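You operate a simulated robot arm through the tools that you are given. There is no shell and no other tool.

The job below is to be done with a simulated robot arm. You get a single attempt, and the scene is never put back.

TASK
Wipe the dust off the chuck base, clamp the cup marked Crew from the top shelf and dial stop B.
Fine: use the felt pad and put it back. What is to be rubbed or washed off counts as gone when no trace of it is left.

It is judged by the outcome, as a careful person would: the job done as asked, and still so three seconds after it is handed in. It fails if anything else is knocked over, pushed out of place, dropped, spilled or broken.

THE ROBOT
A 6-joint arm with a two-finger gripper, fixed in place. Base frame: the origin is at the foot of the arm, x ahead of it, y to its left, z up; the work surface is at about z = 800. Readings come in mm, degrees, newtons and seconds.
Its first joint turns from -166.0 to 166.0 degrees. Payload 2.45 kg.
The TCP is the grasp point between the finger pads, 20 mm short of the fingertips. In the tool frame z runs along the fingers and y along their closing line. Largest opening 140 mm; the body of the gripper starts 168 mm behind the TCP.
Orientation is that of the tool frame in the base frame, as a unit quaternion [w, x, y, z]. With the fingers straight down and closing along the base's y, the tool's x points along the base's -x, its y along +y and its z along -z.

THE INTERFACE
- The arm moves only by the tool drive_tool. Its arguments are lists of equal length, an entry for each row: "linear": the shift along the base's x, y, z in mm, a list of three; "delta_rot": the turn, a rotation vector about the base's x, y, z in degrees, a list of three. In form: {"linear": [[x, y, z], ...], "delta_rot": [[wx, wy, wz], ...]}. A call has 1 to 20 rows; each row shifts and turns the commanded pose from where the row before left it. "fingers" is the closure, from 0 (fully open) to 1 (shut), set as the call begins (left out, the last holds). Rows are played at 5 a second. More than 50 mm and 8.6 degrees between two rows, or a gripper value outside its range, and nothing of the call is played. Where a pose cannot be reached the arm comes as near as it can. A force on the tool above 40 N (or 10 N above the force at the start of the call, whichever is more), or a blocked arm, ends the call early, and 0.2 s more pass. Each finger travels about 45 mm/s and halts on what it meets, pressing with about 42 N; the grip force reading is that of the motor and also rises with nothing between the fingers. The clock runs only during rows and for 0.2 s after the last one: add rows that do not move to give the fingers time. It gives the time, the measured TCP pose, the force on the tool (base axes), the opening and the grip force at its end, in the units of the frame above (readings bear some noise), with the torque about the TCP (base axes, N m) and any sound that the robot's microphone picked up.
- Cameras (640 x 400 px; columns grow to the right, rows downward): "scene" is fixed at [221, 650.8, 1636.5]; the picture's right is [-0.65, -0.76, 0.00], its down [-0.49, 0.41, -0.77] and it looks along [0.59, -0.50, -0.64] (base axes); focal length 332 px, centre (320, 200). "wrist" rides on the gripper at [78, 11, -209] in the tool frame; the picture's right is [-0.14, 0.99, 0.00], its down [-0.92, -0.13, -0.37] and it looks along [-0.37, -0.05, 0.93] (tool axes); focal length 280 px, centre (320, 200). There is no depth. A picture from a camera that has moved, and an enlarged one, comes with that camera's place and axes in the base frame and with its lens.
- get_image(camera): a new picture of that camera. No time passes.
- inspect(camera, box): a new picture of the part [left, top, right, bottom] of that camera's present view, enlarged. No time passes.
- sign_off(): hands the job in; it is judged then, once.

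Places have to be worked out from the pictures, the camera data and where the tool is seen. Open the gripper and draw the arm clear of the work before you hand the job in, unless the task says otherwise.

The tools are called after "Emit:" as a command line: name --argument value ..., lists and objects as JSON in quotes. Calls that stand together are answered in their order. drive_tool: Moves the arm, as the interface text tells. Its arguments: {"type":"object","properties":{"linear":{"type":"array","items":{"type":"array","items":{"type":"number"}}},"delta_rot":{"type":"array","items":{"type":"array","items":{"type":"number"}}},"fingers":{"type":"number"}},"required":["linear","delta_rot"]} The other tools are called the same way: get_image (camera) takes a picture; inspect (camera, box) takes an enlarged picture of a part of a camera's view; sign_off () hands the job in.

At the start:

```text
clock: 0.0
eef_pos: [501.9, 176.5, 1404.6]
ee_rot: [0.0, 0.0, 1.0, 0.0]
force: [-0.5, 0.0, -0.3]
wrist_torque: [0.02, 0.0, 0.0]
gripper_width: 139.7
gripper_force: 0.0
```

scene: 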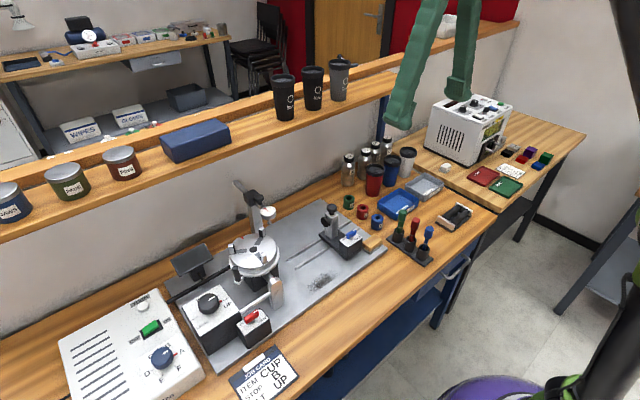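
wrist: 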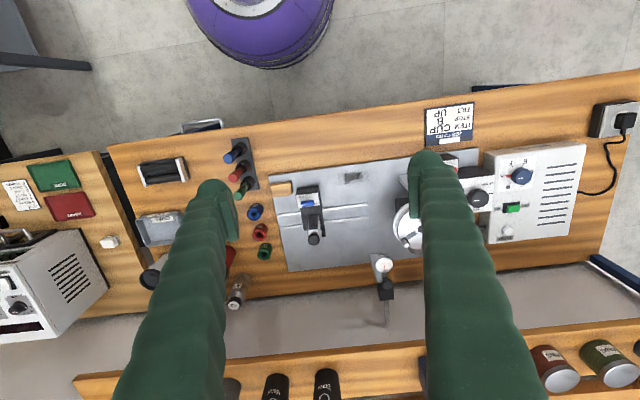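

I'll start by looking closely at the scene pictures to find the chuck, the pad, the cups and the stop dial.

Emit:
inspect --camera "scene" --box '[160, 170, 400, 320]'

Emit:
inspect --camera "scene" --box '[40, 260, 300, 400]'

Emit:
inspect --camera "scene" --box '[250, 50, 410, 150]'

Emit:
inspect --camera "scene" --box '[320, 130, 480, 270]'

Emit:
inspect --camera "scene" --box '[0, 110, 240, 240]'

Emit:
inspect --camera "scene" --box '[410, 80, 590, 220]'

Emit:
inspect --camera "wrist" --box '[360, 80, 620, 270]'

Emit:
inspect --camera "wrist" --box '[120, 110, 380, 300]'

```text
2.67 times, centred on (280, 245) of scene
camera zoom: at [221.0, 650.8, 1636.5], right [-0.65, -0.76, 0.0], down [-0.49, 0.41, -0.77], along [0.59, -0.5, -0.64], focal length 886 px, centre (427, 80)
```

zoom: 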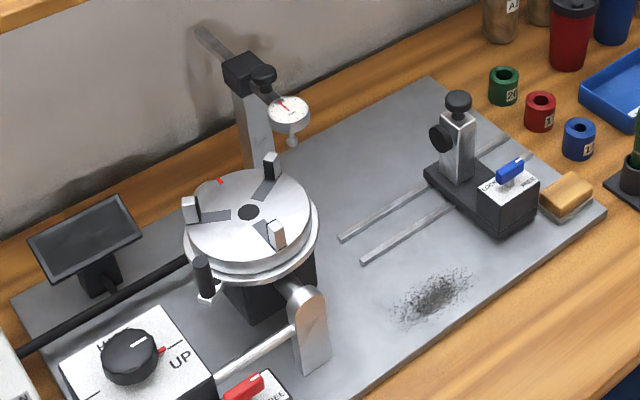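

```text
2.46 times, centred on (170, 330) of scene
camera zoom: at [221.0, 650.8, 1636.5], right [-0.65, -0.76, 0.0], down [-0.49, 0.41, -0.77], along [0.59, -0.5, -0.64], focal length 818 px, centre (689, -120)
```

zoom: 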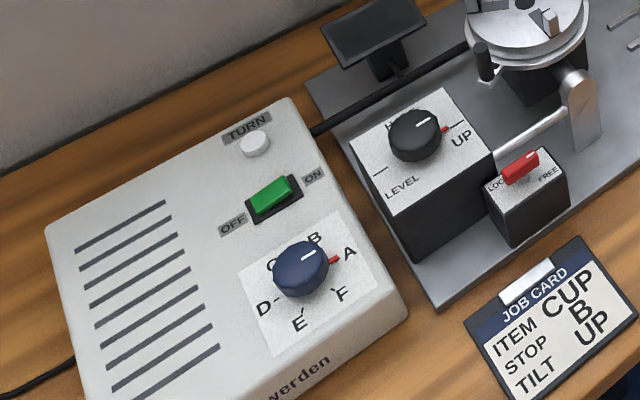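

```text
4.00 times, centred on (330, 100) of scene
camera zoom: at [221.0, 650.8, 1636.5], right [-0.65, -0.76, 0.0], down [-0.49, 0.41, -0.77], along [0.59, -0.5, -0.64], focal length 1329 px, centre (280, 600)
```

zoom: 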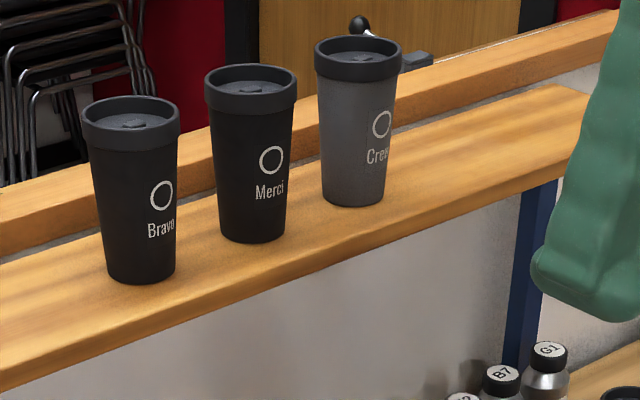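

```text
2.86 times, centred on (400, 200) of scene
camera zoom: at [221.0, 650.8, 1636.5], right [-0.65, -0.76, 0.0], down [-0.49, 0.41, -0.77], along [0.59, -0.5, -0.64], focal length 949 px, centre (91, 200)
```

zoom: 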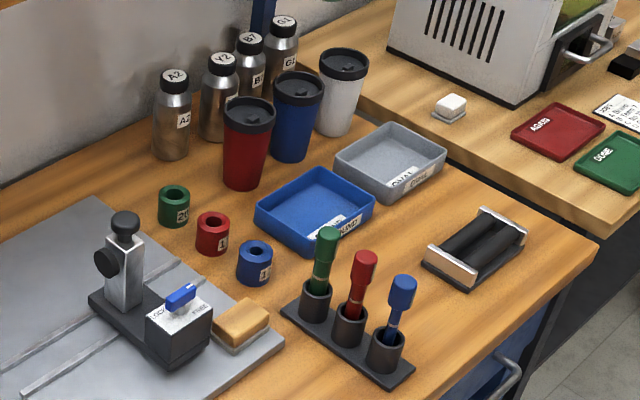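

```text
2.67 times, centred on (120, 175) of scene
camera zoom: at [221.0, 650.8, 1636.5], right [-0.65, -0.76, 0.0], down [-0.49, 0.41, -0.77], along [0.59, -0.5, -0.64], focal length 886 px, centre (853, 267)
```

zoom: 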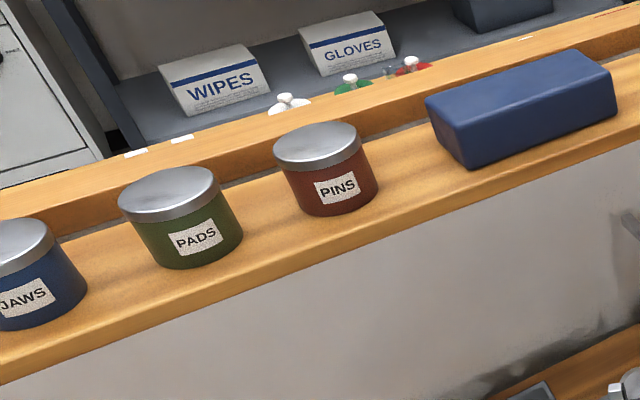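

```text
2.86 times, centred on (500, 150) of scene
camera zoom: at [221.0, 650.8, 1636.5], right [-0.65, -0.76, 0.0], down [-0.49, 0.41, -0.77], along [0.59, -0.5, -0.64], focal length 949 px, centre (-194, 343)
```

zoom: 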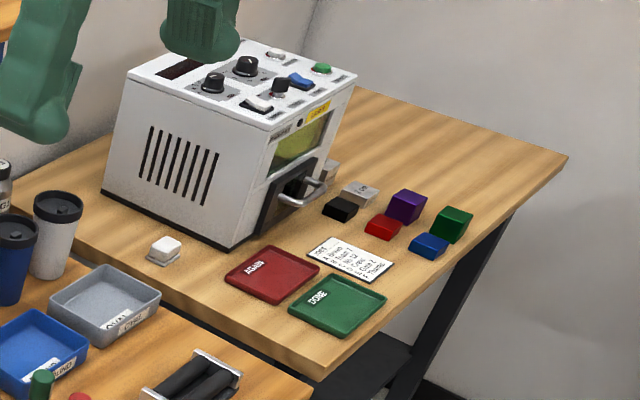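

```text
2.11 times, centred on (490, 175) of wrist
camera zoom: at [422.4, 186.3, 1613.3], right [0.14, 0.99, 0.0], down [0.92, -0.13, 0.37], along [0.37, -0.05, -0.93], focal length 590 px, centre (-38, 253)
```

zoom: 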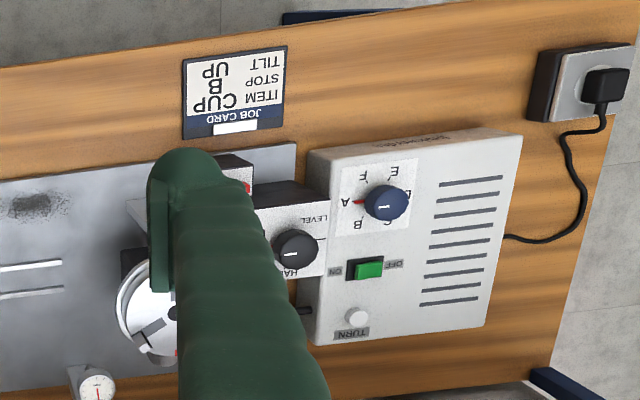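

```text
2.11 times, centred on (250, 205) of wrist
camera zoom: at [422.4, 186.3, 1613.3], right [0.14, 0.99, 0.0], down [0.92, -0.13, 0.37], along [0.37, -0.05, -0.93], focal length 590 px, centre (467, 190)
```

zoom: 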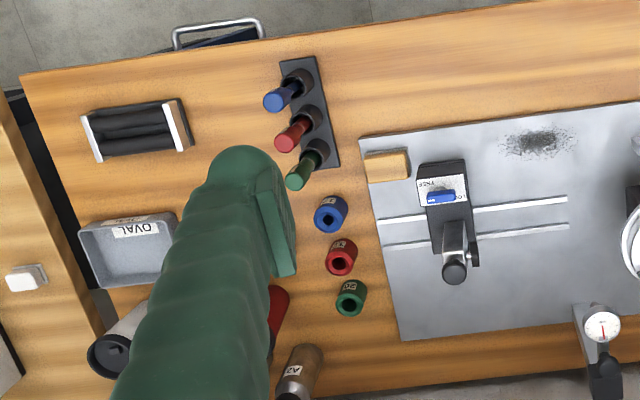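

The chuck seems to be near (820, 390, 930) and the dust near (686, 255, 812), with the felt pad as the tan block on the plate's right corner. I'll move the wrist camera nearer to the chuck for a better look.

Emit:
drive_tool --linear '[[26, 36, -15], [26, 36, -15], [26, 36, -15], [26, 36, -15], [26, 36, -15], [26, 34, -15]]' --delta_rot '[[0, 0, 0], [0, 0, 0], [0, 0, 0], [0, 0, 0], [0, 0, 0], [0, 0, 0]]'

Emit:
get_image --camera "wrist"

Emit:
get_image --camera "scene"

```text
clock: 1.4
eef_pos: [653.2, 387.6, 1306.8]
ee_rot: [0.0, 0.0, 1.0, 0.0]
force: [-0.5, -0.4, 0.2]
wrist_torque: [0.11, -0.09, -0.01]
gripper_width: 140.2
gripper_force: 0.0
out of reach, approached as far as the arm can: row 6
```

```text
taken
camera wrist: at [575.3, 398.5, 1516.0], right [0.14, 0.99, 0.0], down [0.92, -0.13, 0.37], along [0.37, -0.05, -0.93], focal length 280 px, centre (320, 200)
```

wrist: 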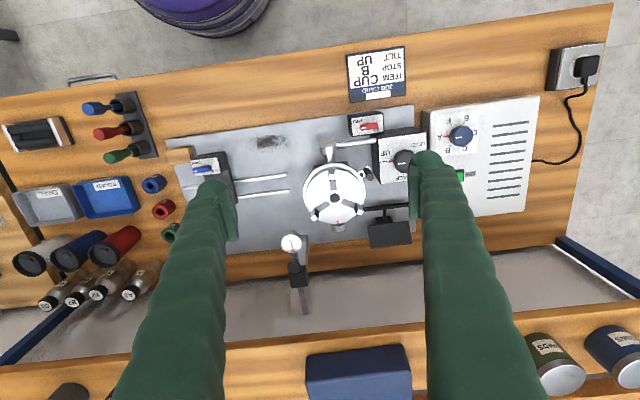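

```text
taken
```

scene: 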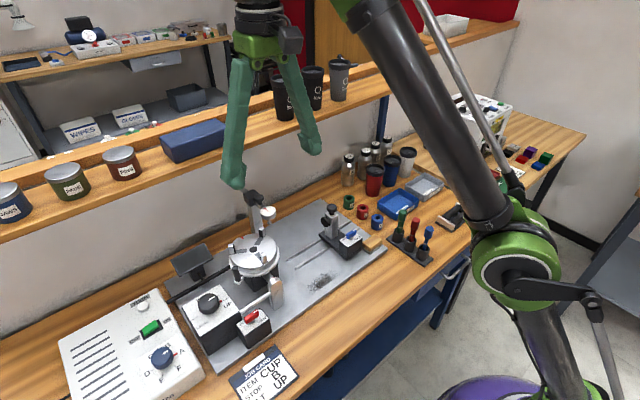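

The chuck is well in view. I'll enlarge it, the levers and the tilt knob.

Emit:
inspect --camera "wrist" --box '[280, 90, 440, 260]'

Emit:
inspect --camera "wrist" --box '[160, 120, 310, 220]'

Emit:
inspect --camera "scene" --box '[210, 180, 310, 260]'

Emit:
inspect --camera "scene" --box '[180, 260, 300, 360]'

Emit:
inspect --camera "scene" --box '[120, 280, 220, 400]'

Emit:
inspect --camera "scene" --box '[300, 190, 400, 300]'

```text
2.35 times, centred on (360, 175) of wrist
camera zoom: at [575.3, 398.5, 1516.0], right [0.14, 0.99, 0.0], down [0.92, -0.13, 0.37], along [0.37, -0.05, -0.93], focal length 660 px, centre (226, 259)
```

zoom: 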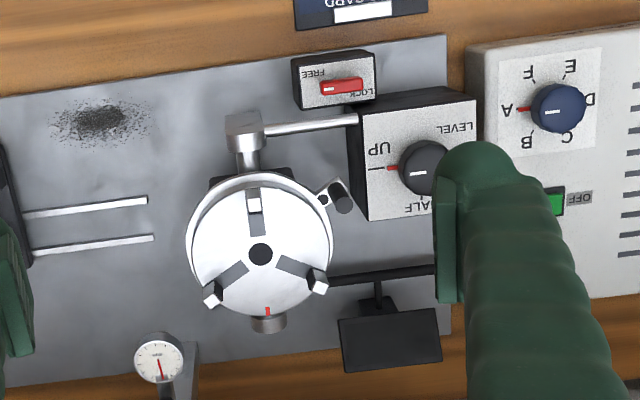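

```text
4.00 times, centred on (235, 170) of wrist
camera zoom: at [575.3, 398.5, 1516.0], right [0.14, 0.99, 0.0], down [0.92, -0.13, 0.37], along [0.37, -0.05, -0.93], focal length 1122 px, centre (660, 320)
```

zoom: 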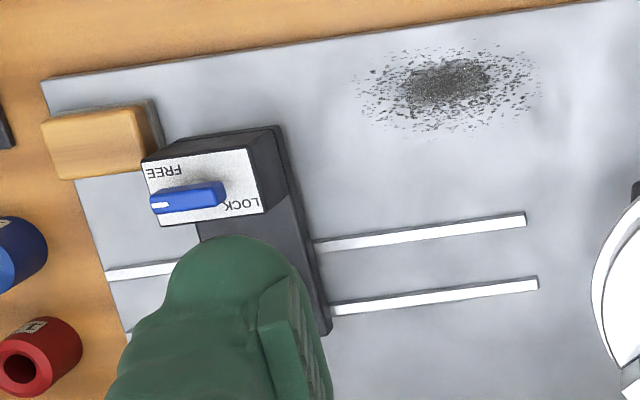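

```text
5.00 times, centred on (260, 220) of scene
camera zoom: at [221.0, 650.8, 1636.5], right [-0.65, -0.76, 0.0], down [-0.49, 0.41, -0.77], along [0.59, -0.5, -0.64], focal length 1662 px, centre (620, 100)
```

zoom: 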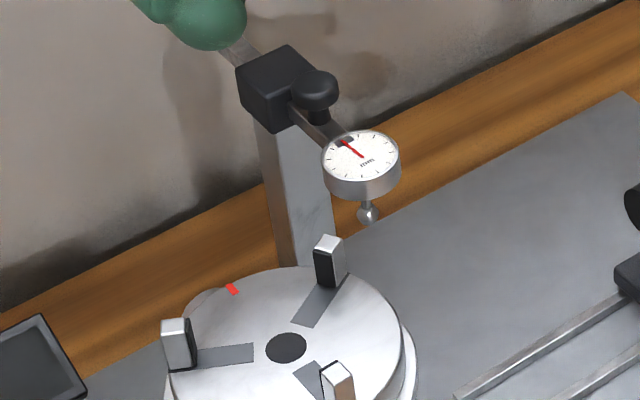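

```text
4.00 times, centred on (240, 310) of scene
camera zoom: at [221.0, 650.8, 1636.5], right [-0.65, -0.76, 0.0], down [-0.49, 0.41, -0.77], along [0.59, -0.5, -0.64], focal length 1329 px, centre (640, -240)
```

zoom: 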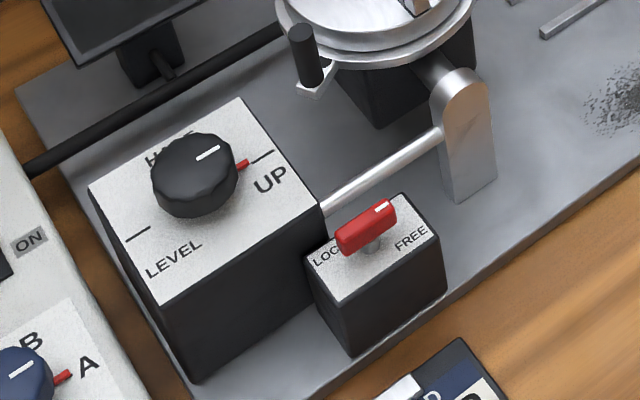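

```text
3.33 times, centred on (170, 340) of scene
camera zoom: at [221.0, 650.8, 1636.5], right [-0.65, -0.76, 0.0], down [-0.49, 0.41, -0.77], along [0.59, -0.5, -0.64], focal length 1108 px, centre (820, -267)
```

zoom: 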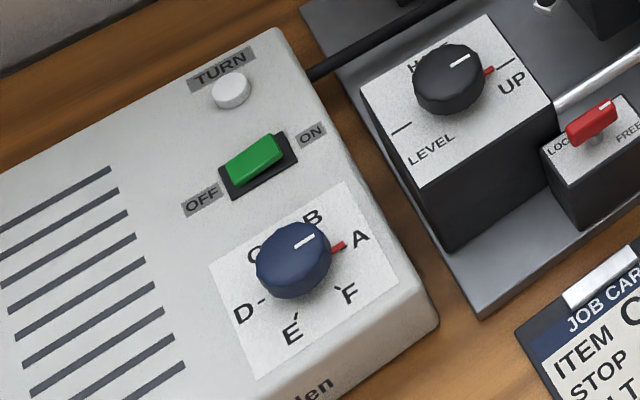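

```text
3.64 times, centred on (350, 245) of scene
camera zoom: at [221.0, 650.8, 1636.5], right [-0.65, -0.76, 0.0], down [-0.49, 0.41, -0.77], along [0.59, -0.5, -0.64], focal length 1208 px, centre (211, 36)
```

zoom: 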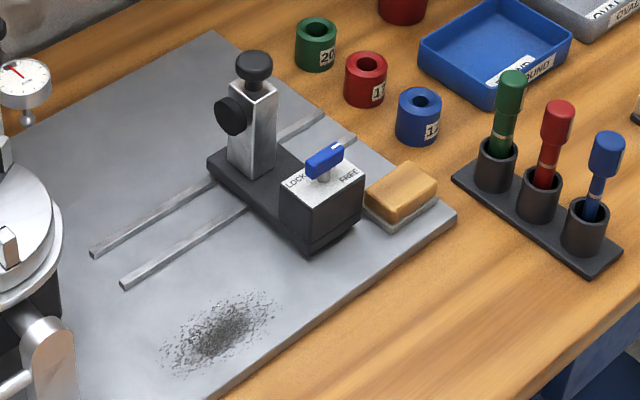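

Red lever's mark points to FREE. There's also a small handle with a black grip on the chuck's ring, so I'll go lower for a closer look at that and at the chuck jaws.

Emit:
drive_tool --linear '[[0, -10, -40], [0, -10, -40], [0, -10, -40], [0, -10, -40], [0, 0, -20]]' --delta_rot '[[0, 0, 0], [0, 0, 0], [0, 0, 0], [0, 0, 0], [0, 0, 0]]'

Emit:
get_image --camera "wrist"

Emit:
inspect --camera "wrist" --box '[240, 100, 440, 260]'

```text
clock: 2.6
eef_pos: [651.6, 347.9, 1127.1]
ee_rot: [-0.001, 0.0, 1.0, 0.001]
force: [0.0, 0.0, -0.5]
wrist_torque: [0.04, 0.01, -0.03]
gripper_width: 139.9
gripper_force: 0.0
```

```text
taken
camera wrist: at [574.3, 357.5, 1335.7], right [0.14, 0.99, 0.0], down [0.92, -0.13, 0.37], along [0.37, -0.05, -0.93], focal length 280 px, centre (320, 200)
```

wrist: 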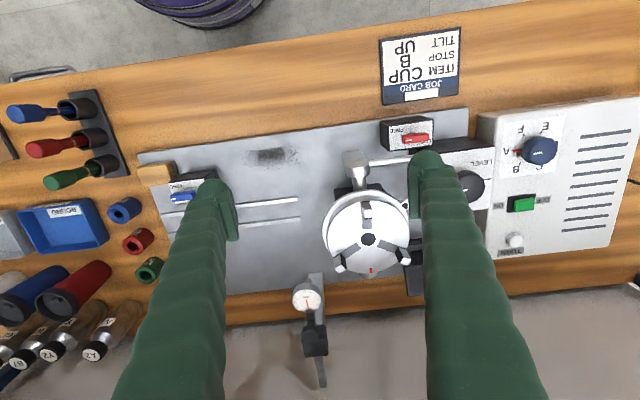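

```text
2.50 times, centred on (340, 180) of wrist
camera zoom: at [574.3, 357.5, 1335.7], right [0.14, 0.99, 0.0], down [0.92, -0.13, 0.37], along [0.37, -0.05, -0.93], focal length 701 px, centre (270, 250)
```

zoom: 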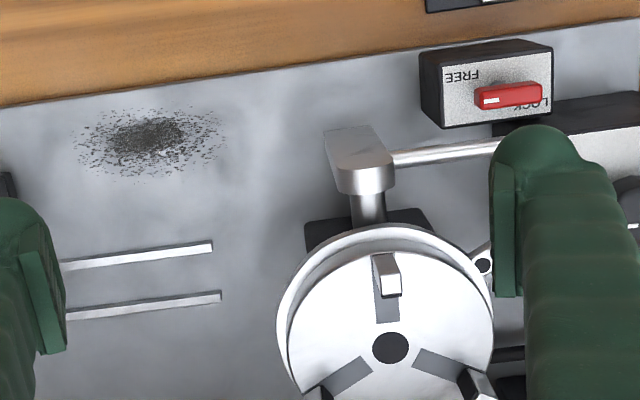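

I've triangulated the chuck face centre at about (790, 400, 974), the pad at (678, 43, 845 top) and the stop knob turn as +60° about z. Next I shift the wrist camera to see the ring handle behind the right finger.

Emit:
drive_tool --linear '[[-15, 35, -15], [-15, 35, -15], [-10, 30, -10], [-5, 20, -5]]' --delta_rot '[[0, 0, 0], [0, 0, 0], [0, 0, 0], [0, 0, 0]]'

Emit:
get_image --camera "wrist"

Emit:
inspect --camera "wrist" --box '[230, 130, 430, 290]'

Emit:
inspect --camera "scene" --box '[220, 225, 300, 315]'

```text
clock: 3.6
eef_pos: [607.1, 469.4, 1083.9]
ee_rot: [0.0, 0.0, 1.0, 0.001]
force: [-0.4, -0.6, 0.4]
wrist_torque: [0.04, -0.01, -0.04]
gripper_width: 140.2
gripper_force: 0.0
```

```text
taken
camera wrist: at [528.4, 478.7, 1292.3], right [0.14, 0.99, 0.0], down [0.92, -0.13, 0.37], along [0.37, -0.05, -0.93], focal length 280 px, centre (320, 200)
```

wrist: 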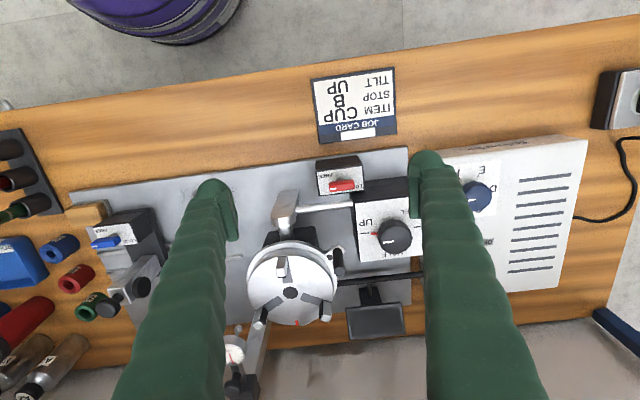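

```text
2.50 times, centred on (330, 210) of wrist
camera zoom: at [528.4, 478.7, 1292.3], right [0.14, 0.99, 0.0], down [0.92, -0.13, 0.37], along [0.37, -0.05, -0.93], focal length 701 px, centre (295, 175)
```

zoom: 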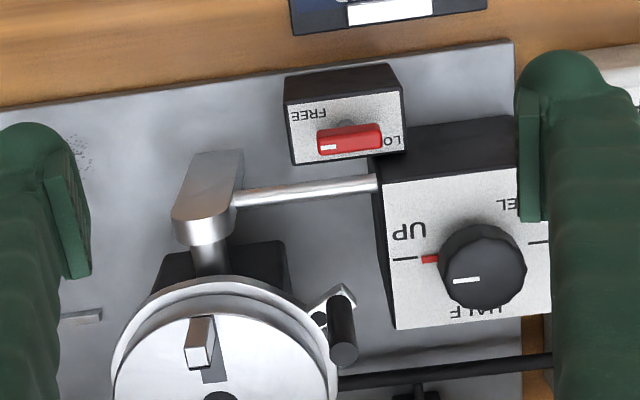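

```text
4.44 times, centred on (260, 270) of scene
camera zoom: at [221.0, 650.8, 1636.5], right [-0.65, -0.76, 0.0], down [-0.49, 0.41, -0.77], along [0.59, -0.5, -0.64], focal length 1477 px, centre (587, -111)
```

zoom: 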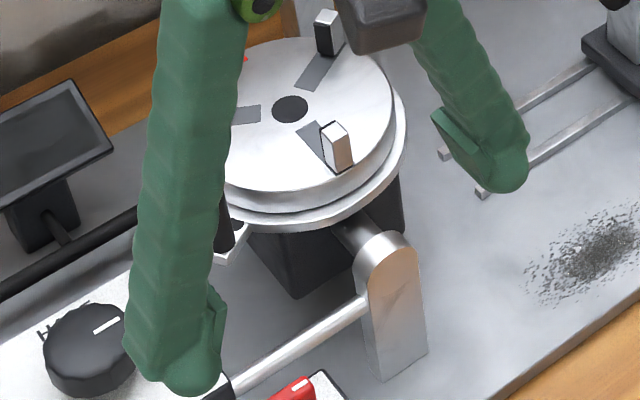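

The handle is on the chuck's outer ring, probably the jaw ring. I'll start with the pad (top about x 663–699, y 11–70, z 845, next to the tailstock box), turning the tool 90° so that the fingers close along x.

Emit:
drive_tool --linear '[[6.7, -38.9, 0], [6.7, -38.9, 0], [6.7, -38.9, 0], [6.7, -38.9, 0], [6.7, -38.9, 0], [6.7, -38.9, 0], [6.7, -38.9, 0], [6.7, -38.9, 0], [6.7, -38.9, 0], [6.7, -38.9, 0], [6.7, -38.9, 0]]' --delta_rot '[[0, 0, 8.182], [0, 0, 8.182], [0, 0, 8.182], [0, 0, 8.182], [0, 0, 8.182], [0, 0, 8.182], [0, 0, 8.182], [0, 0, 8.182], [0, 0, 8.182], [0, 0, 8.182], [0, 0, 8.182]]' --fingers 0.4

Emit:
get_image --camera "wrist"

Emit:
get_image --camera "scene"

```text
clock: 6.0
eef_pos: [681.9, 38.4, 1082.6]
ee_rot: [0.0, 0.708, -0.706, 0.0]
force: [-0.8, 0.4, -0.7]
wrist_torque: [0.01, -0.03, -0.02]
gripper_width: 84.1
gripper_force: 0.1
```

```text
taken
camera wrist: at [671.8, -40.5, 1291.2], right [-0.99, 0.13, 0.0], down [0.13, 0.92, 0.37], along [0.05, 0.37, -0.93], focal length 280 px, centre (320, 200)
```

wrist: 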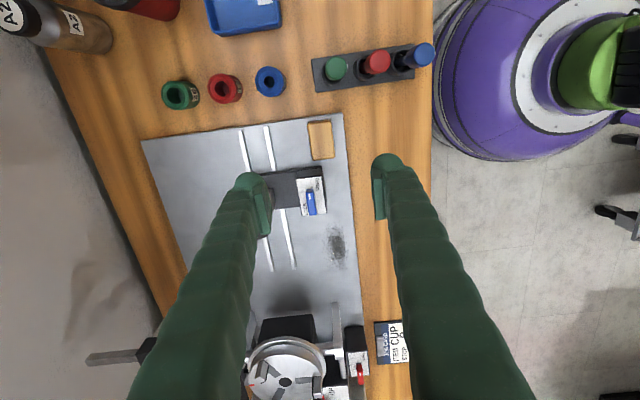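

```text
taken
```

scene: 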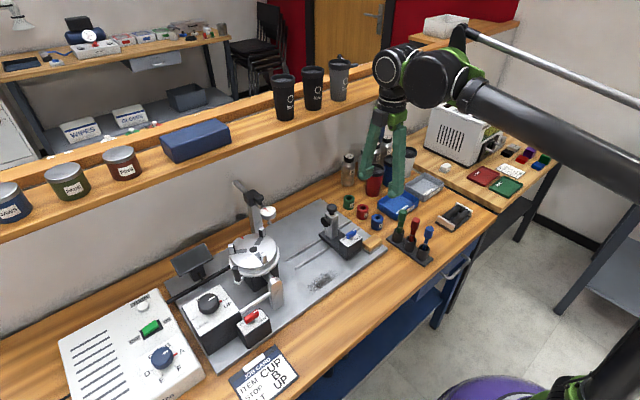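

The pad is visible just ahead of the fingers. I'll enlarge it to refine its position.

Emit:
inspect --camera "wrist" --box '[270, 90, 370, 190]'

Emit:
inspect --camera "wrist" --box '[290, 210, 390, 310]'

```text
4.00 times, centred on (320, 140) of wrist
camera zoom: at [671.8, -40.5, 1291.2], right [-0.99, 0.13, 0.0], down [0.13, 0.92, 0.37], along [0.05, 0.37, -0.93], focal length 1122 px, centre (320, 440)
```

zoom: 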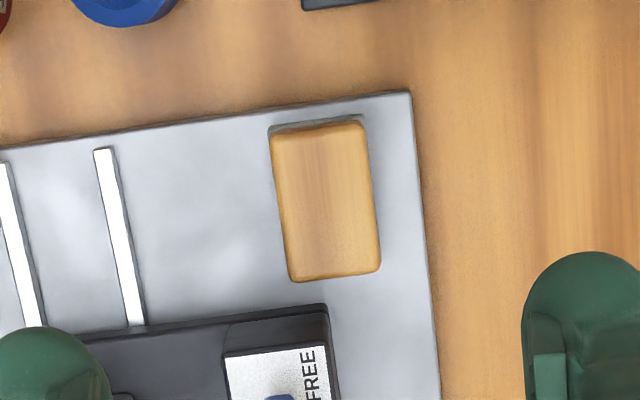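

```text
4.00 times, centred on (340, 260) of wrist
camera zoom: at [671.8, -40.5, 1291.2], right [-0.99, 0.13, 0.0], down [0.13, 0.92, 0.37], along [0.05, 0.37, -0.93], focal length 1122 px, centre (240, -40)
```

zoom: 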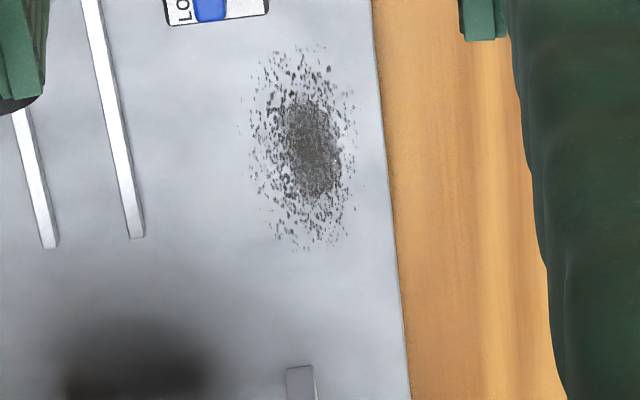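

Pad centre refined to about (679, 38), long side along y, dust covers x 654–711, y 196–315. I descend around the pad with the fingers at about 63 mm opening, tips staying about 6 mm over the plate.

Emit:
drive_tool --linear '[[-2.9, -0.4, -44], [0, 0, -44], [0, 0, -44], [0, 0, -44], [0, 0, -30], [0, 0, -20], [0, 0, -12], [0, 0, -6], [0, 0, 0]]' --delta_rot '[[0, 0, 0], [0, 0, 0], [0, 0, 0], [0, 0, 0], [0, 0, 0], [0, 0, 0], [0, 0, 0], [0, 0, 0], [0, 0, 0]]' --fingers 0.55

Emit:
get_image --camera "wrist"

Emit:
inspect --camera "scene" --box '[310, 170, 430, 270]'

```text
clock: 8.0
eef_pos: [679.0, 39.3, 838.0]
ee_rot: [0.0, 0.707, -0.707, -0.001]
force: [-0.2, 0.0, 0.5]
wrist_torque: [0.0, 0.01, -0.02]
gripper_width: 63.0
gripper_force: 0.1
```

```text
taken
camera wrist: at [668.3, -39.2, 1047.2], right [-0.99, 0.14, 0.0], down [0.13, 0.92, 0.37], along [0.05, 0.37, -0.93], focal length 280 px, centre (320, 200)
```

wrist: 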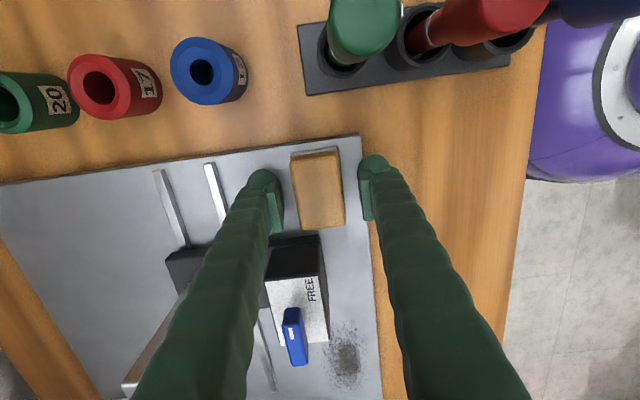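

```text
4.00 times, centred on (370, 220) of scene
camera zoom: at [221.0, 650.8, 1636.5], right [-0.65, -0.76, 0.0], down [-0.49, 0.41, -0.77], along [0.59, -0.5, -0.64], focal length 1329 px, centre (120, 120)
```

zoom: 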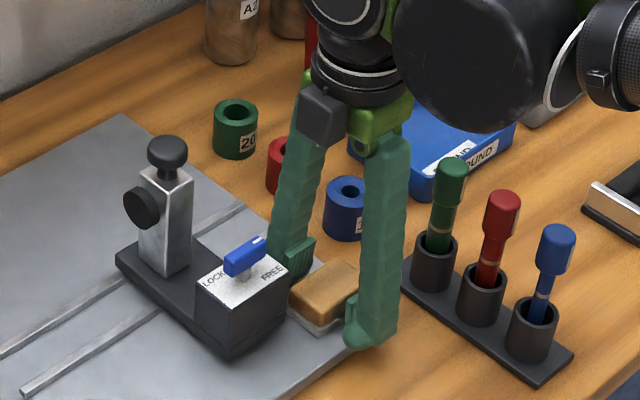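

The fingers straddle the pad. I close on it.

Emit:
drive_tool --linear '[[0, 0, 0], [0, 0, 0], [0, 0, 0], [0, 0, 0], [0, 0, 0]]' --delta_rot '[[0, 0, 0], [0, 0, 0], [0, 0, 0], [0, 0, 0], [0, 0, 0]]' --fingers 1.0

Emit:
get_image --camera "wrist"

```text
clock: 9.2
eef_pos: [679.9, 39.8, 838.7]
ee_rot: [-0.001, 0.707, -0.707, 0.0]
force: [1.4, 0.4, 6.5]
wrist_torque: [-0.01, -0.01, 0.03]
gripper_width: 36.5
gripper_force: 41.9
```

```text
taken
camera wrist: at [668.2, -39.2, 1047.5], right [-0.99, 0.14, 0.0], down [0.13, 0.92, 0.37], along [0.05, 0.37, -0.93], focal length 280 px, centre (320, 200)
```

wrist: 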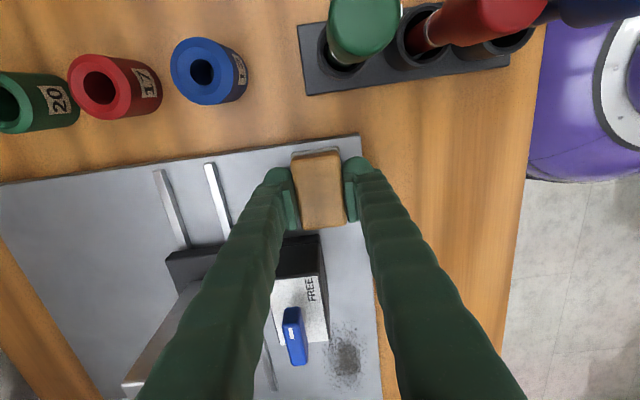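

Pad is held at 36.5 mm. I lift it clear of the tailstock, carry it to the dust and lower it almost to contact.

Emit:
drive_tool --linear '[[0, 0, 20], [0, 0, 45], [0, 0, 45], [0, 46, 0], [0, 46, 0], [0, 46, 0], [1, 47, 0], [0, 0, -45], [0, 0, -40], [0, 0, -15], [0, 0, -5]]' --delta_rot '[[0, 0, 0], [0, 0, 0], [0, 0, 0], [0, 0, 0], [0, 0, 0], [0, 0, 0], [0, 0, 0], [0, 0, 0], [0, 0, 0], [0, 0, 0], [0, 0, 0]]'

Emit:
get_image --camera "wrist"

Emit:
inspect --camera "scene" --box '[260, 190, 400, 310]'

```text
clock: 11.6
eef_pos: [680.7, 223.4, 843.9]
ee_rot: [0.0, -0.707, 0.707, -0.001]
force: [0.2, -0.6, 0.7]
wrist_torque: [0.0, 0.02, 0.01]
gripper_width: 36.1
gripper_force: 42.1
```

```text
taken
camera wrist: at [669.8, 145.8, 1053.1], right [-0.99, 0.14, 0.0], down [0.13, 0.92, 0.37], along [0.05, 0.37, -0.93], focal length 280 px, centre (320, 200)
```

wrist: 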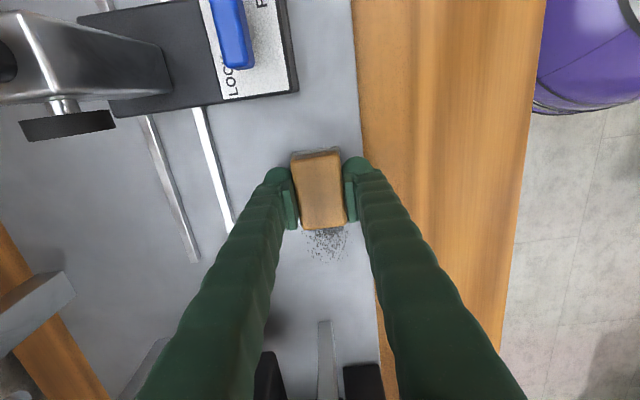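

```text
3.33 times, centred on (330, 250) of scene
camera zoom: at [221.0, 650.8, 1636.5], right [-0.65, -0.76, 0.0], down [-0.49, 0.41, -0.77], along [0.59, -0.5, -0.64], focal length 1108 px, centre (287, 33)
```

zoom: 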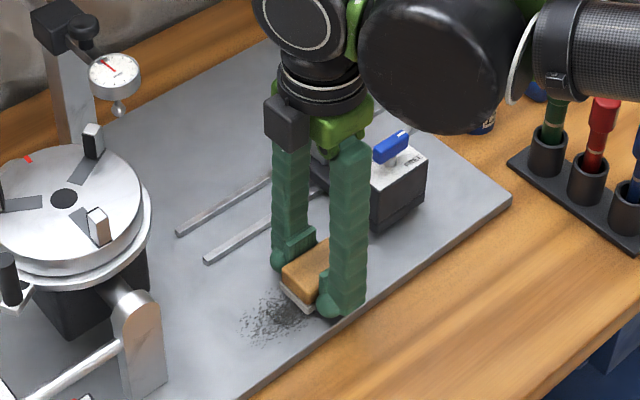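

Holding the pad 5 mm above the plate. I lower it gently to contact and read the force.

Emit:
drive_tool --linear '[[0, 0, -3], [0, 0, -2], [0, 0, -1], [0, 0, -0.5]]' --delta_rot '[[0, 0, 0], [0, 0, 0], [0, 0, 0], [0, 0, 0]]'

```text
clock: 12.6
eef_pos: [681.0, 224.2, 838.8]
ee_rot: [0.0, -0.707, 0.708, 0.0]
force: [5.8, 2.4, 29.1]
wrist_torque: [-0.07, -0.01, -0.01]
gripper_width: 36.4
gripper_force: 42.2
```

29 N is more than needed, so I ease up 0.7 mm and stroke slowly along y in this lane.

Emit:
drive_tool --linear '[[0, 0, -0.0], [0, 0, 0.7], [0, 10, 0], [0, 15, 0], [0, 15, 0], [0, 15, 0], [0, 15, 0], [0, 5, 0]]' --delta_rot '[[0, 0, 0], [0, 0, 0], [0, 0, 0], [0, 0, 0], [0, 0, 0], [0, 0, 0], [0, 0, 0], [0, 0, 0]]'

Emit:
get_image --camera "wrist"

```text
clock: 13.6
eef_pos: [680.8, 242.8, 838.5]
ee_rot: [0.0, -0.707, 0.707, -0.001]
force: [0.7, -6.3, 18.4]
wrist_torque: [0.05, 0.02, 0.02]
gripper_width: 36.1
gripper_force: 42.1
stopped in row 4: the force on the tool passed its limit at 41 N (the readings are from after the stop); the commanded pose is now the measured one
```

```text
taken
camera wrist: at [668.2, 164.0, 1047.7], right [-0.99, 0.14, 0.0], down [0.13, 0.92, 0.37], along [0.05, 0.36, -0.93], focal length 280 px, centre (320, 200)
```

wrist: 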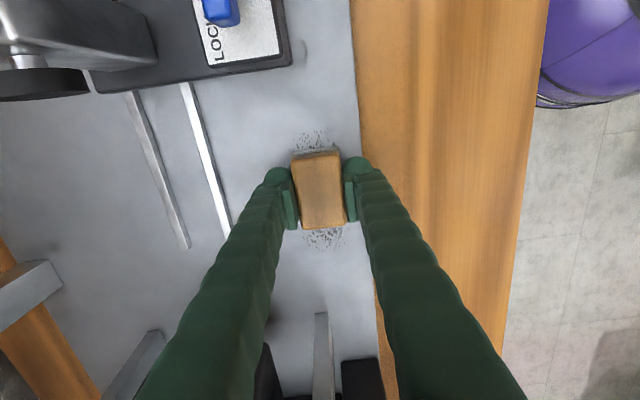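

The force spiked when moving. I raise the command 0.6 mm and continue with shorter steps.

Emit:
drive_tool --linear '[[0, 0, 0.6], [0, 6, 0], [0, 8, 0], [0, 8, 0], [0, 8, 0], [0, 8, 0], [0, 8, 0], [0, 6, 0], [0, 0, 0]]' --delta_rot '[[0, 0, 0], [0, 0, 0], [0, 0, 0], [0, 0, 0], [0, 0, 0], [0, 0, 0], [0, 0, 0], [0, 0, 0], [0, 0, 0]]'

Emit:
inspect --camera "wrist" --box '[240, 80, 400, 280]'

```text
clock: 15.6
eef_pos: [679.4, 295.2, 838.5]
ee_rot: [0.0, 0.707, -0.707, 0.0]
force: [-1.0, -6.7, 15.9]
wrist_torque: [-0.08, -0.02, 0.01]
gripper_width: 36.4
gripper_force: 42.2
```

```text
2.00 times, centred on (320, 180) of wrist
camera zoom: at [668.4, 215.6, 1047.6], right [-0.99, 0.14, 0.0], down [0.13, 0.92, 0.37], along [0.05, 0.36, -0.93], focal length 561 px, centre (320, 240)
```

zoom: 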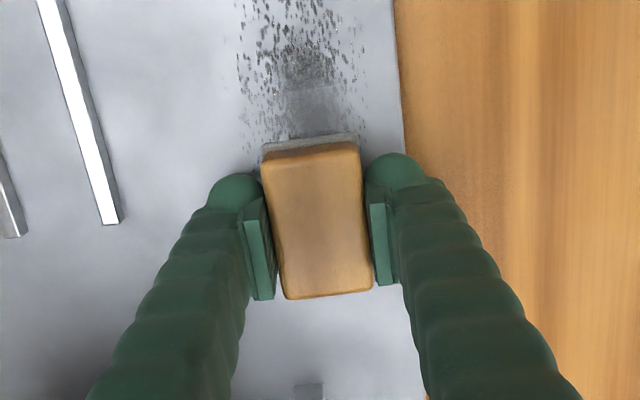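

It's fading under the pad. I stroke back along y in this lane and then forward again.

Emit:
drive_tool --linear '[[0, -6, 0], [0, -9, 0], [0, -10, 0], [0, -10, 0], [0, -10, 0], [0, -10, 0], [0, -10, 0], [0, -10, 0], [0, -8, 0], [0, -5, 0], [0, 6, 0], [0, 10, 0], [0, 10, 0], [0, 10, 0], [0, 10, 0], [0, 10, 0], [0, 10, 0], [0, 10, 0], [0, 10, 0], [0, 3, 0]]' --delta_rot '[[0, 0, 0], [0, 0, 0], [0, 0, 0], [0, 0, 0], [0, 0, 0], [0, 0, 0], [0, 0, 0], [0, 0, 0], [0, 0, 0], [0, 0, 0], [0, 0, 0], [0, 0, 0], [0, 0, 0], [0, 0, 0], [0, 0, 0], [0, 0, 0], [0, 0, 0], [0, 0, 0], [0, 0, 0], [0, 0, 0]]'

Emit:
inspect --camera "wrist" --box '[240, 80, 400, 280]'

```text
clock: 19.8
eef_pos: [678.3, 294.2, 839.4]
ee_rot: [0.0, 0.707, -0.707, 0.001]
force: [0.0, -0.4, 2.5]
wrist_torque: [0.03, -0.02, 0.0]
gripper_width: 36.2
gripper_force: 42.1
```

```text
2.00 times, centred on (320, 180) of wrist
camera zoom: at [668.2, 217.0, 1047.7], right [-0.99, 0.14, 0.0], down [0.13, 0.92, 0.37], along [0.05, 0.36, -0.93], focal length 561 px, centre (320, 240)
```

zoom: 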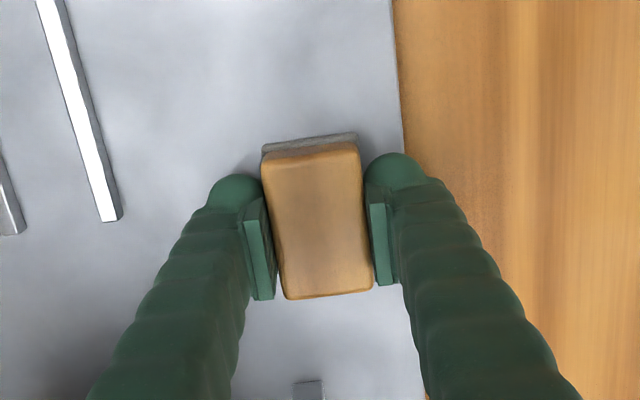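

It looks nearly clean. I do side lanes (x + and x −) with light pressure so that nothing remains at the edges or under the pad.

Emit:
drive_tool --linear '[[7, 0, -0.4], [8, 0, 0], [0, -10, 0], [0, -12, 0], [0, -12, 0], [0, -12, 0], [0, -12, 0], [0, -12, 0], [0, -12, 0], [0, -6, 0], [-9, 0, 0], [-9, 0, 0], [-9, 0, 0], [0, 12, 0], [0, 13, 0], [0, 13, 0], [0, 13, 0], [0, 13, 0], [0, 13, 0], [0, 11, 0]]' --delta_rot '[[0, 0, 0], [0, 0, 0], [0, 0, 0], [0, 0, 0], [0, 0, 0], [0, 0, 0], [0, 0, 0], [0, 0, 0], [0, 0, 0], [0, 0, 0], [0, 0, 0], [0, 0, 0], [0, 0, 0], [0, 0, 0], [0, 0, 0], [0, 0, 0], [0, 0, 0], [0, 0, 0], [0, 0, 0], [0, 0, 0]]'

Emit:
inspect --camera "wrist" --box '[240, 80, 400, 280]'

Emit:
inspect --camera "scene" --box '[260, 220, 390, 320]'

```text
clock: 24.0
eef_pos: [667.9, 296.2, 837.9]
ee_rot: [0.0, 0.707, -0.707, 0.0]
force: [-0.3, -3.9, 9.0]
wrist_torque: [-0.04, 0.0, -0.01]
gripper_width: 36.2
gripper_force: 41.9
```

```text
2.00 times, centred on (320, 180) of wrist
camera zoom: at [657.3, 218.5, 1047.5], right [-0.99, 0.14, 0.0], down [0.13, 0.92, 0.37], along [0.05, 0.36, -0.93], focal length 561 px, centre (320, 240)
```

zoom: 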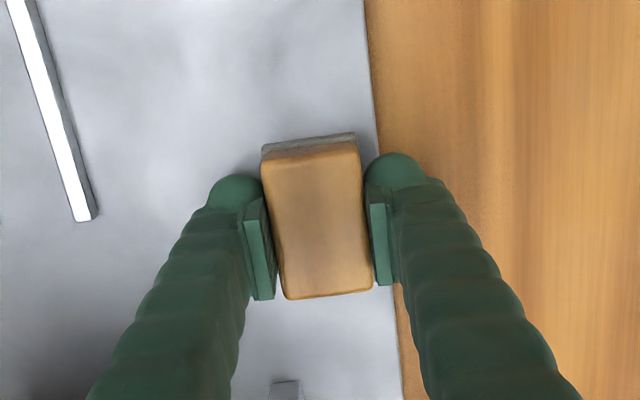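

```text
4.00 times, centred on (325, 270) of scene
camera zoom: at [221.0, 650.8, 1636.5], right [-0.65, -0.76, 0.0], down [-0.49, 0.41, -0.77], along [0.59, -0.5, -0.64], focal length 1329 px, centre (300, -80)
```

zoom: 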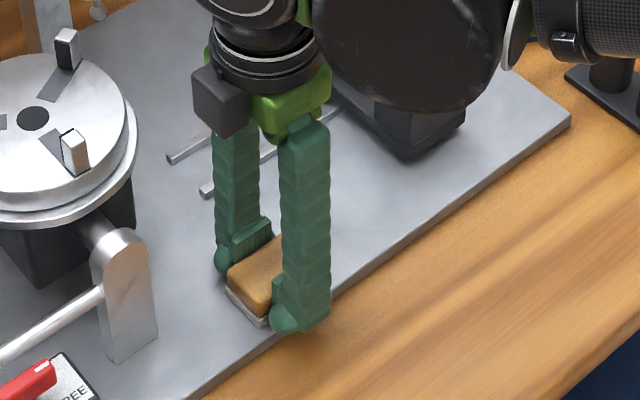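

No dust visible around the pad. I lift it and check the spot beneath while carrying it back toward its place.

Emit:
drive_tool --linear '[[0, 0, 20], [0, 0, 45], [0, 0, 45], [3, -30, 0], [3, -35, 0]]' --delta_rot '[[0, 0, 0], [0, 0, 0], [0, 0, 0], [0, 0, 0], [0, 0, 0]]'

Emit:
inspect --camera "wrist" --box '[240, 80, 420, 380]'

Emit:
inspect --camera "scene" --box '[270, 230, 390, 320]'

```text
clock: 25.2
eef_pos: [673.2, 230.0, 949.3]
ee_rot: [0.001, 0.707, -0.707, 0.002]
force: [0.3, -0.3, -0.1]
wrist_torque: [-0.01, -0.02, 0.02]
gripper_width: 36.3
gripper_force: 41.8
```

```text
1.33 times, centred on (330, 230) of wrist
camera zoom: at [663.1, 151.8, 1159.4], right [-0.99, 0.14, 0.0], down [0.13, 0.92, 0.37], along [0.05, 0.36, -0.93], focal length 374 px, centre (307, 160)
```

zoom: 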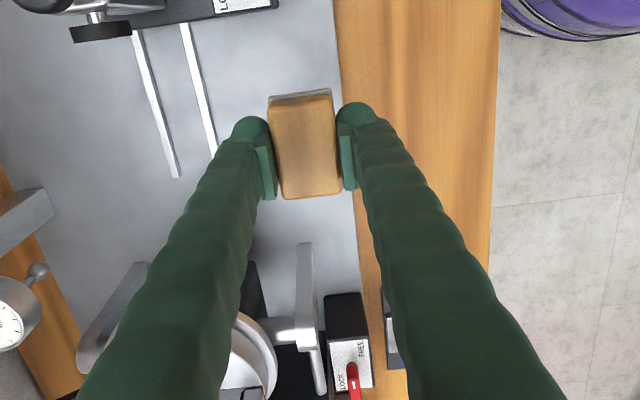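

```text
4.44 times, centred on (330, 275) of scene
camera zoom: at [221.0, 650.8, 1636.5], right [-0.65, -0.76, 0.0], down [-0.49, 0.41, -0.77], along [0.59, -0.5, -0.64], focal length 1477 px, centre (276, -133)
```

zoom: 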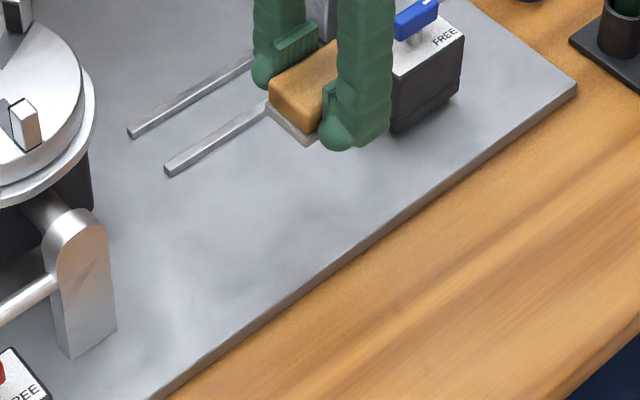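

The plate is clean. I take the pad back over its corner and lower it to just above the plate.

Emit:
drive_tool --linear '[[2, -47, 0], [2, -48, 0], [2, -48, 0], [0, -48, 0], [0, 0, -45], [0, 0, -40], [0, 0, -15], [0, 0, -5]]' --delta_rot '[[0, 0, 0], [0, 0, 0], [0, 0, 0], [0, 0, 0], [0, 0, 0], [0, 0, 0], [0, 0, 0], [0, 0, 0]]'

Emit:
inspect --camera "scene" --box '[310, 180, 430, 280]'

Emit:
get_image --camera "wrist"

```text
clock: 27.0
eef_pos: [680.4, 39.4, 844.2]
ee_rot: [-0.001, -0.707, 0.707, -0.001]
force: [-0.1, -0.9, -1.0]
wrist_torque: [-0.02, -0.02, -0.02]
gripper_width: 36.2
gripper_force: 42.0
```

```text
4.00 times, centred on (370, 230) of scene
camera zoom: at [221.0, 650.8, 1636.5], right [-0.65, -0.76, 0.0], down [-0.49, 0.41, -0.77], along [0.59, -0.5, -0.64], focal length 1329 px, centre (120, 80)
```

zoom: 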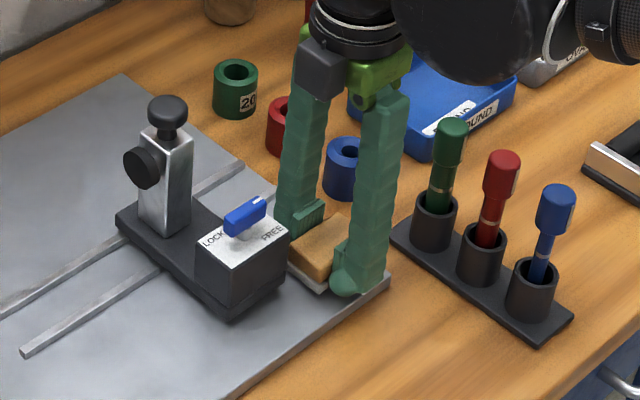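

```text
taken
camera wrist: at [669.7, -38.6, 1052.5], right [-0.99, 0.14, 0.0], down [0.13, 0.92, 0.37], along [0.05, 0.36, -0.93], focal length 280 px, centre (320, 200)
```

wrist: 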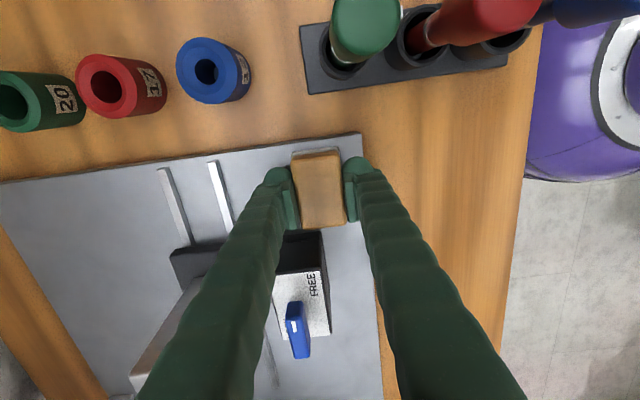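

Positioned over its home. I lower the last millimetres.

Emit:
drive_tool --linear '[[-0.7, -0.4, -2.5], [0, 0, -1.5], [0, 0, -0.7], [0, 0, 0]]' --delta_rot '[[0, 0, 0], [0, 0, 0], [0, 0, 0], [0, 0, 0]]'

```text
clock: 28.0
eef_pos: [678.7, 40.0, 839.2]
ee_rot: [0.0, 0.708, -0.707, 0.0]
force: [2.8, -2.4, 14.3]
wrist_torque: [0.03, -0.07, 0.01]
gripper_width: 36.3
gripper_force: 42.1
```

The pad is on the plate (14 N). I release and lift straight up.

Emit:
drive_tool --linear '[[0, 0, 0], [0, 0, 0], [0, 0, 0], [0, 0, 10], [0, 0, 30], [0, 0, 45], [0, 0, 45], [0, 0, 45], [0, 0, 45]]' --delta_rot '[[0, 0, 0], [0, 0, 0], [0, 0, 0], [0, 0, 0], [0, 0, 0], [0, 0, 0], [0, 0, 0], [0, 0, 0], [0, 0, 0]]' --fingers 0.55

Emit:
get_image --camera "wrist"

Emit:
get_image --camera "scene"

```text
clock: 30.0
eef_pos: [681.4, 39.1, 1058.0]
ee_rot: [0.001, 0.707, -0.707, 0.001]
force: [-0.3, 0.4, 0.7]
wrist_torque: [0.04, -0.02, -0.02]
gripper_width: 63.0
gripper_force: 0.0
```

```text
taken
camera wrist: at [670.3, -40.5, 1267.4], right [-0.99, 0.14, 0.0], down [0.13, 0.92, 0.37], along [0.05, 0.36, -0.93], focal length 280 px, centre (320, 200)
```

wrist: 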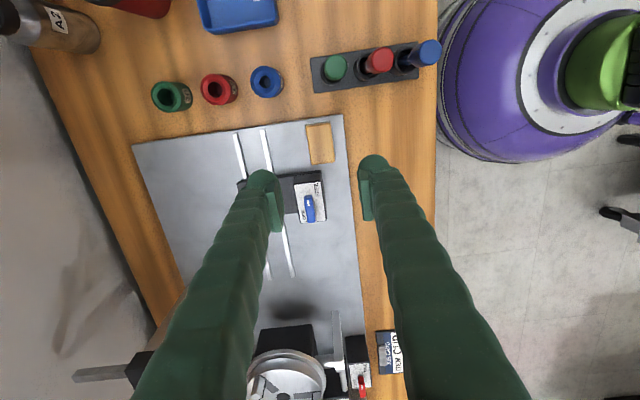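

```text
taken
```

scene: 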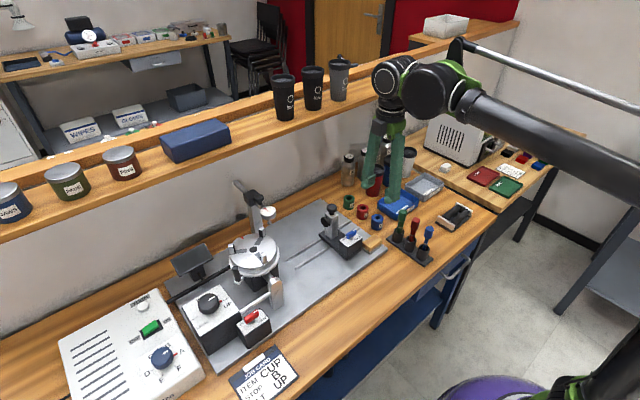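

The pad is back in place. Now I go up, unwind the tool and tilt it outward 45° to look at the cups on the shelf.

Emit:
drive_tool --linear '[[-3, -9, 18], [-3, -9, 18], [-3, -9, 18], [-3, -9, 18], [-3, -9, 18], [-3, -9, 18], [-3, -9, 18], [-3, -9, 18], [-3, -9, 18], [-3, -9, 18], [-3, -9, 12], [0, 0, 0], [0, 0, 0], [0, 0, 0], [0, 0, 0], [0, 0, 0], [0, 0, 0]]' --delta_rot '[[0, 0, -8.182], [0, 0, -8.182], [0, 0, -8.182], [0, 0, -8.182], [0, 0, -8.182], [0, 0, -8.182], [0, 0, -8.182], [0, 0, -8.182], [0, 0, -8.182], [0, 0, -8.182], [0, 0, -8.182], [0, -7.5, 0], [0, -7.5, 0], [0, -7.5, 0], [0, -7.5, 0], [0, -7.5, 0], [0, -7.5, 0]]' --fingers 0.0

Emit:
get_image --camera "wrist"

Emit:
get_image --camera "scene"

```text
clock: 33.6
eef_pos: [647.9, -60.4, 1250.6]
ee_rot: [0.382, 0.0, 0.924, 0.0]
force: [0.7, 0.1, -0.5]
wrist_torque: [0.01, 0.05, -0.01]
gripper_width: 140.0
gripper_force: 0.0
```

```text
taken
camera wrist: at [443.7, -49.9, 1342.8], right [0.1, 0.99, 0.1], down [0.39, -0.13, 0.91], along [0.92, -0.05, -0.4], focal length 280 px, centre (320, 200)
```

wrist: 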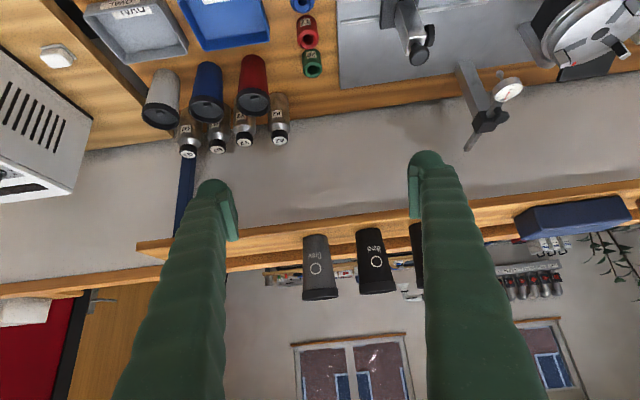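

```text
taken
```

scene: 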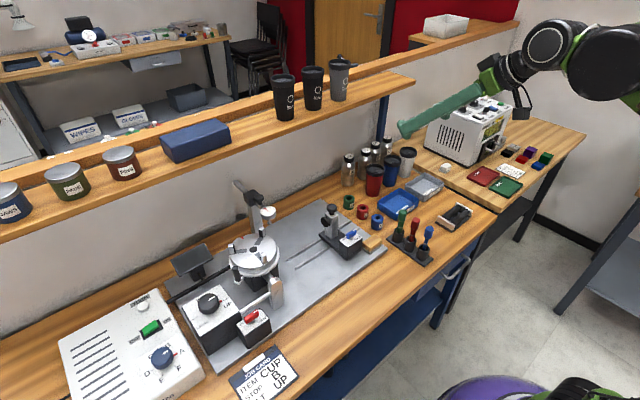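

The Crew cup (grey) is seen at the left of the row of cups. I enlarge the view.

Emit:
inspect --camera "wrist" --box '[240, 180, 440, 320]'

Emit:
inspect --camera "scene" --box '[310, 45, 370, 110]'

```text
2.86 times, centred on (340, 250) of wrist
camera zoom: at [443.7, -49.9, 1342.8], right [0.1, 0.99, 0.1], down [0.39, -0.13, 0.91], along [0.92, -0.05, -0.4], focal length 801 px, centre (263, 57)
```

zoom: 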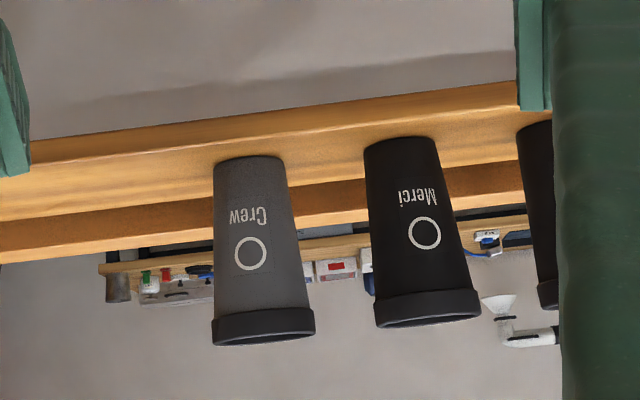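

```text
6.15 times, centred on (340, 78) of scene
camera zoom: at [221.0, 650.8, 1636.5], right [-0.65, -0.76, 0.0], down [-0.49, 0.41, -0.77], along [0.59, -0.5, -0.64], focal length 2045 px, centre (197, 954)
```

zoom: 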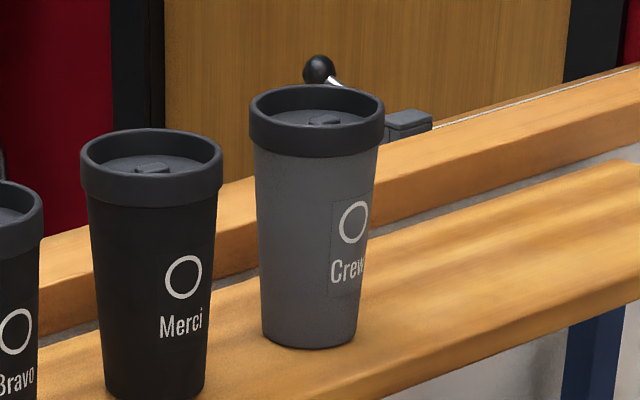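

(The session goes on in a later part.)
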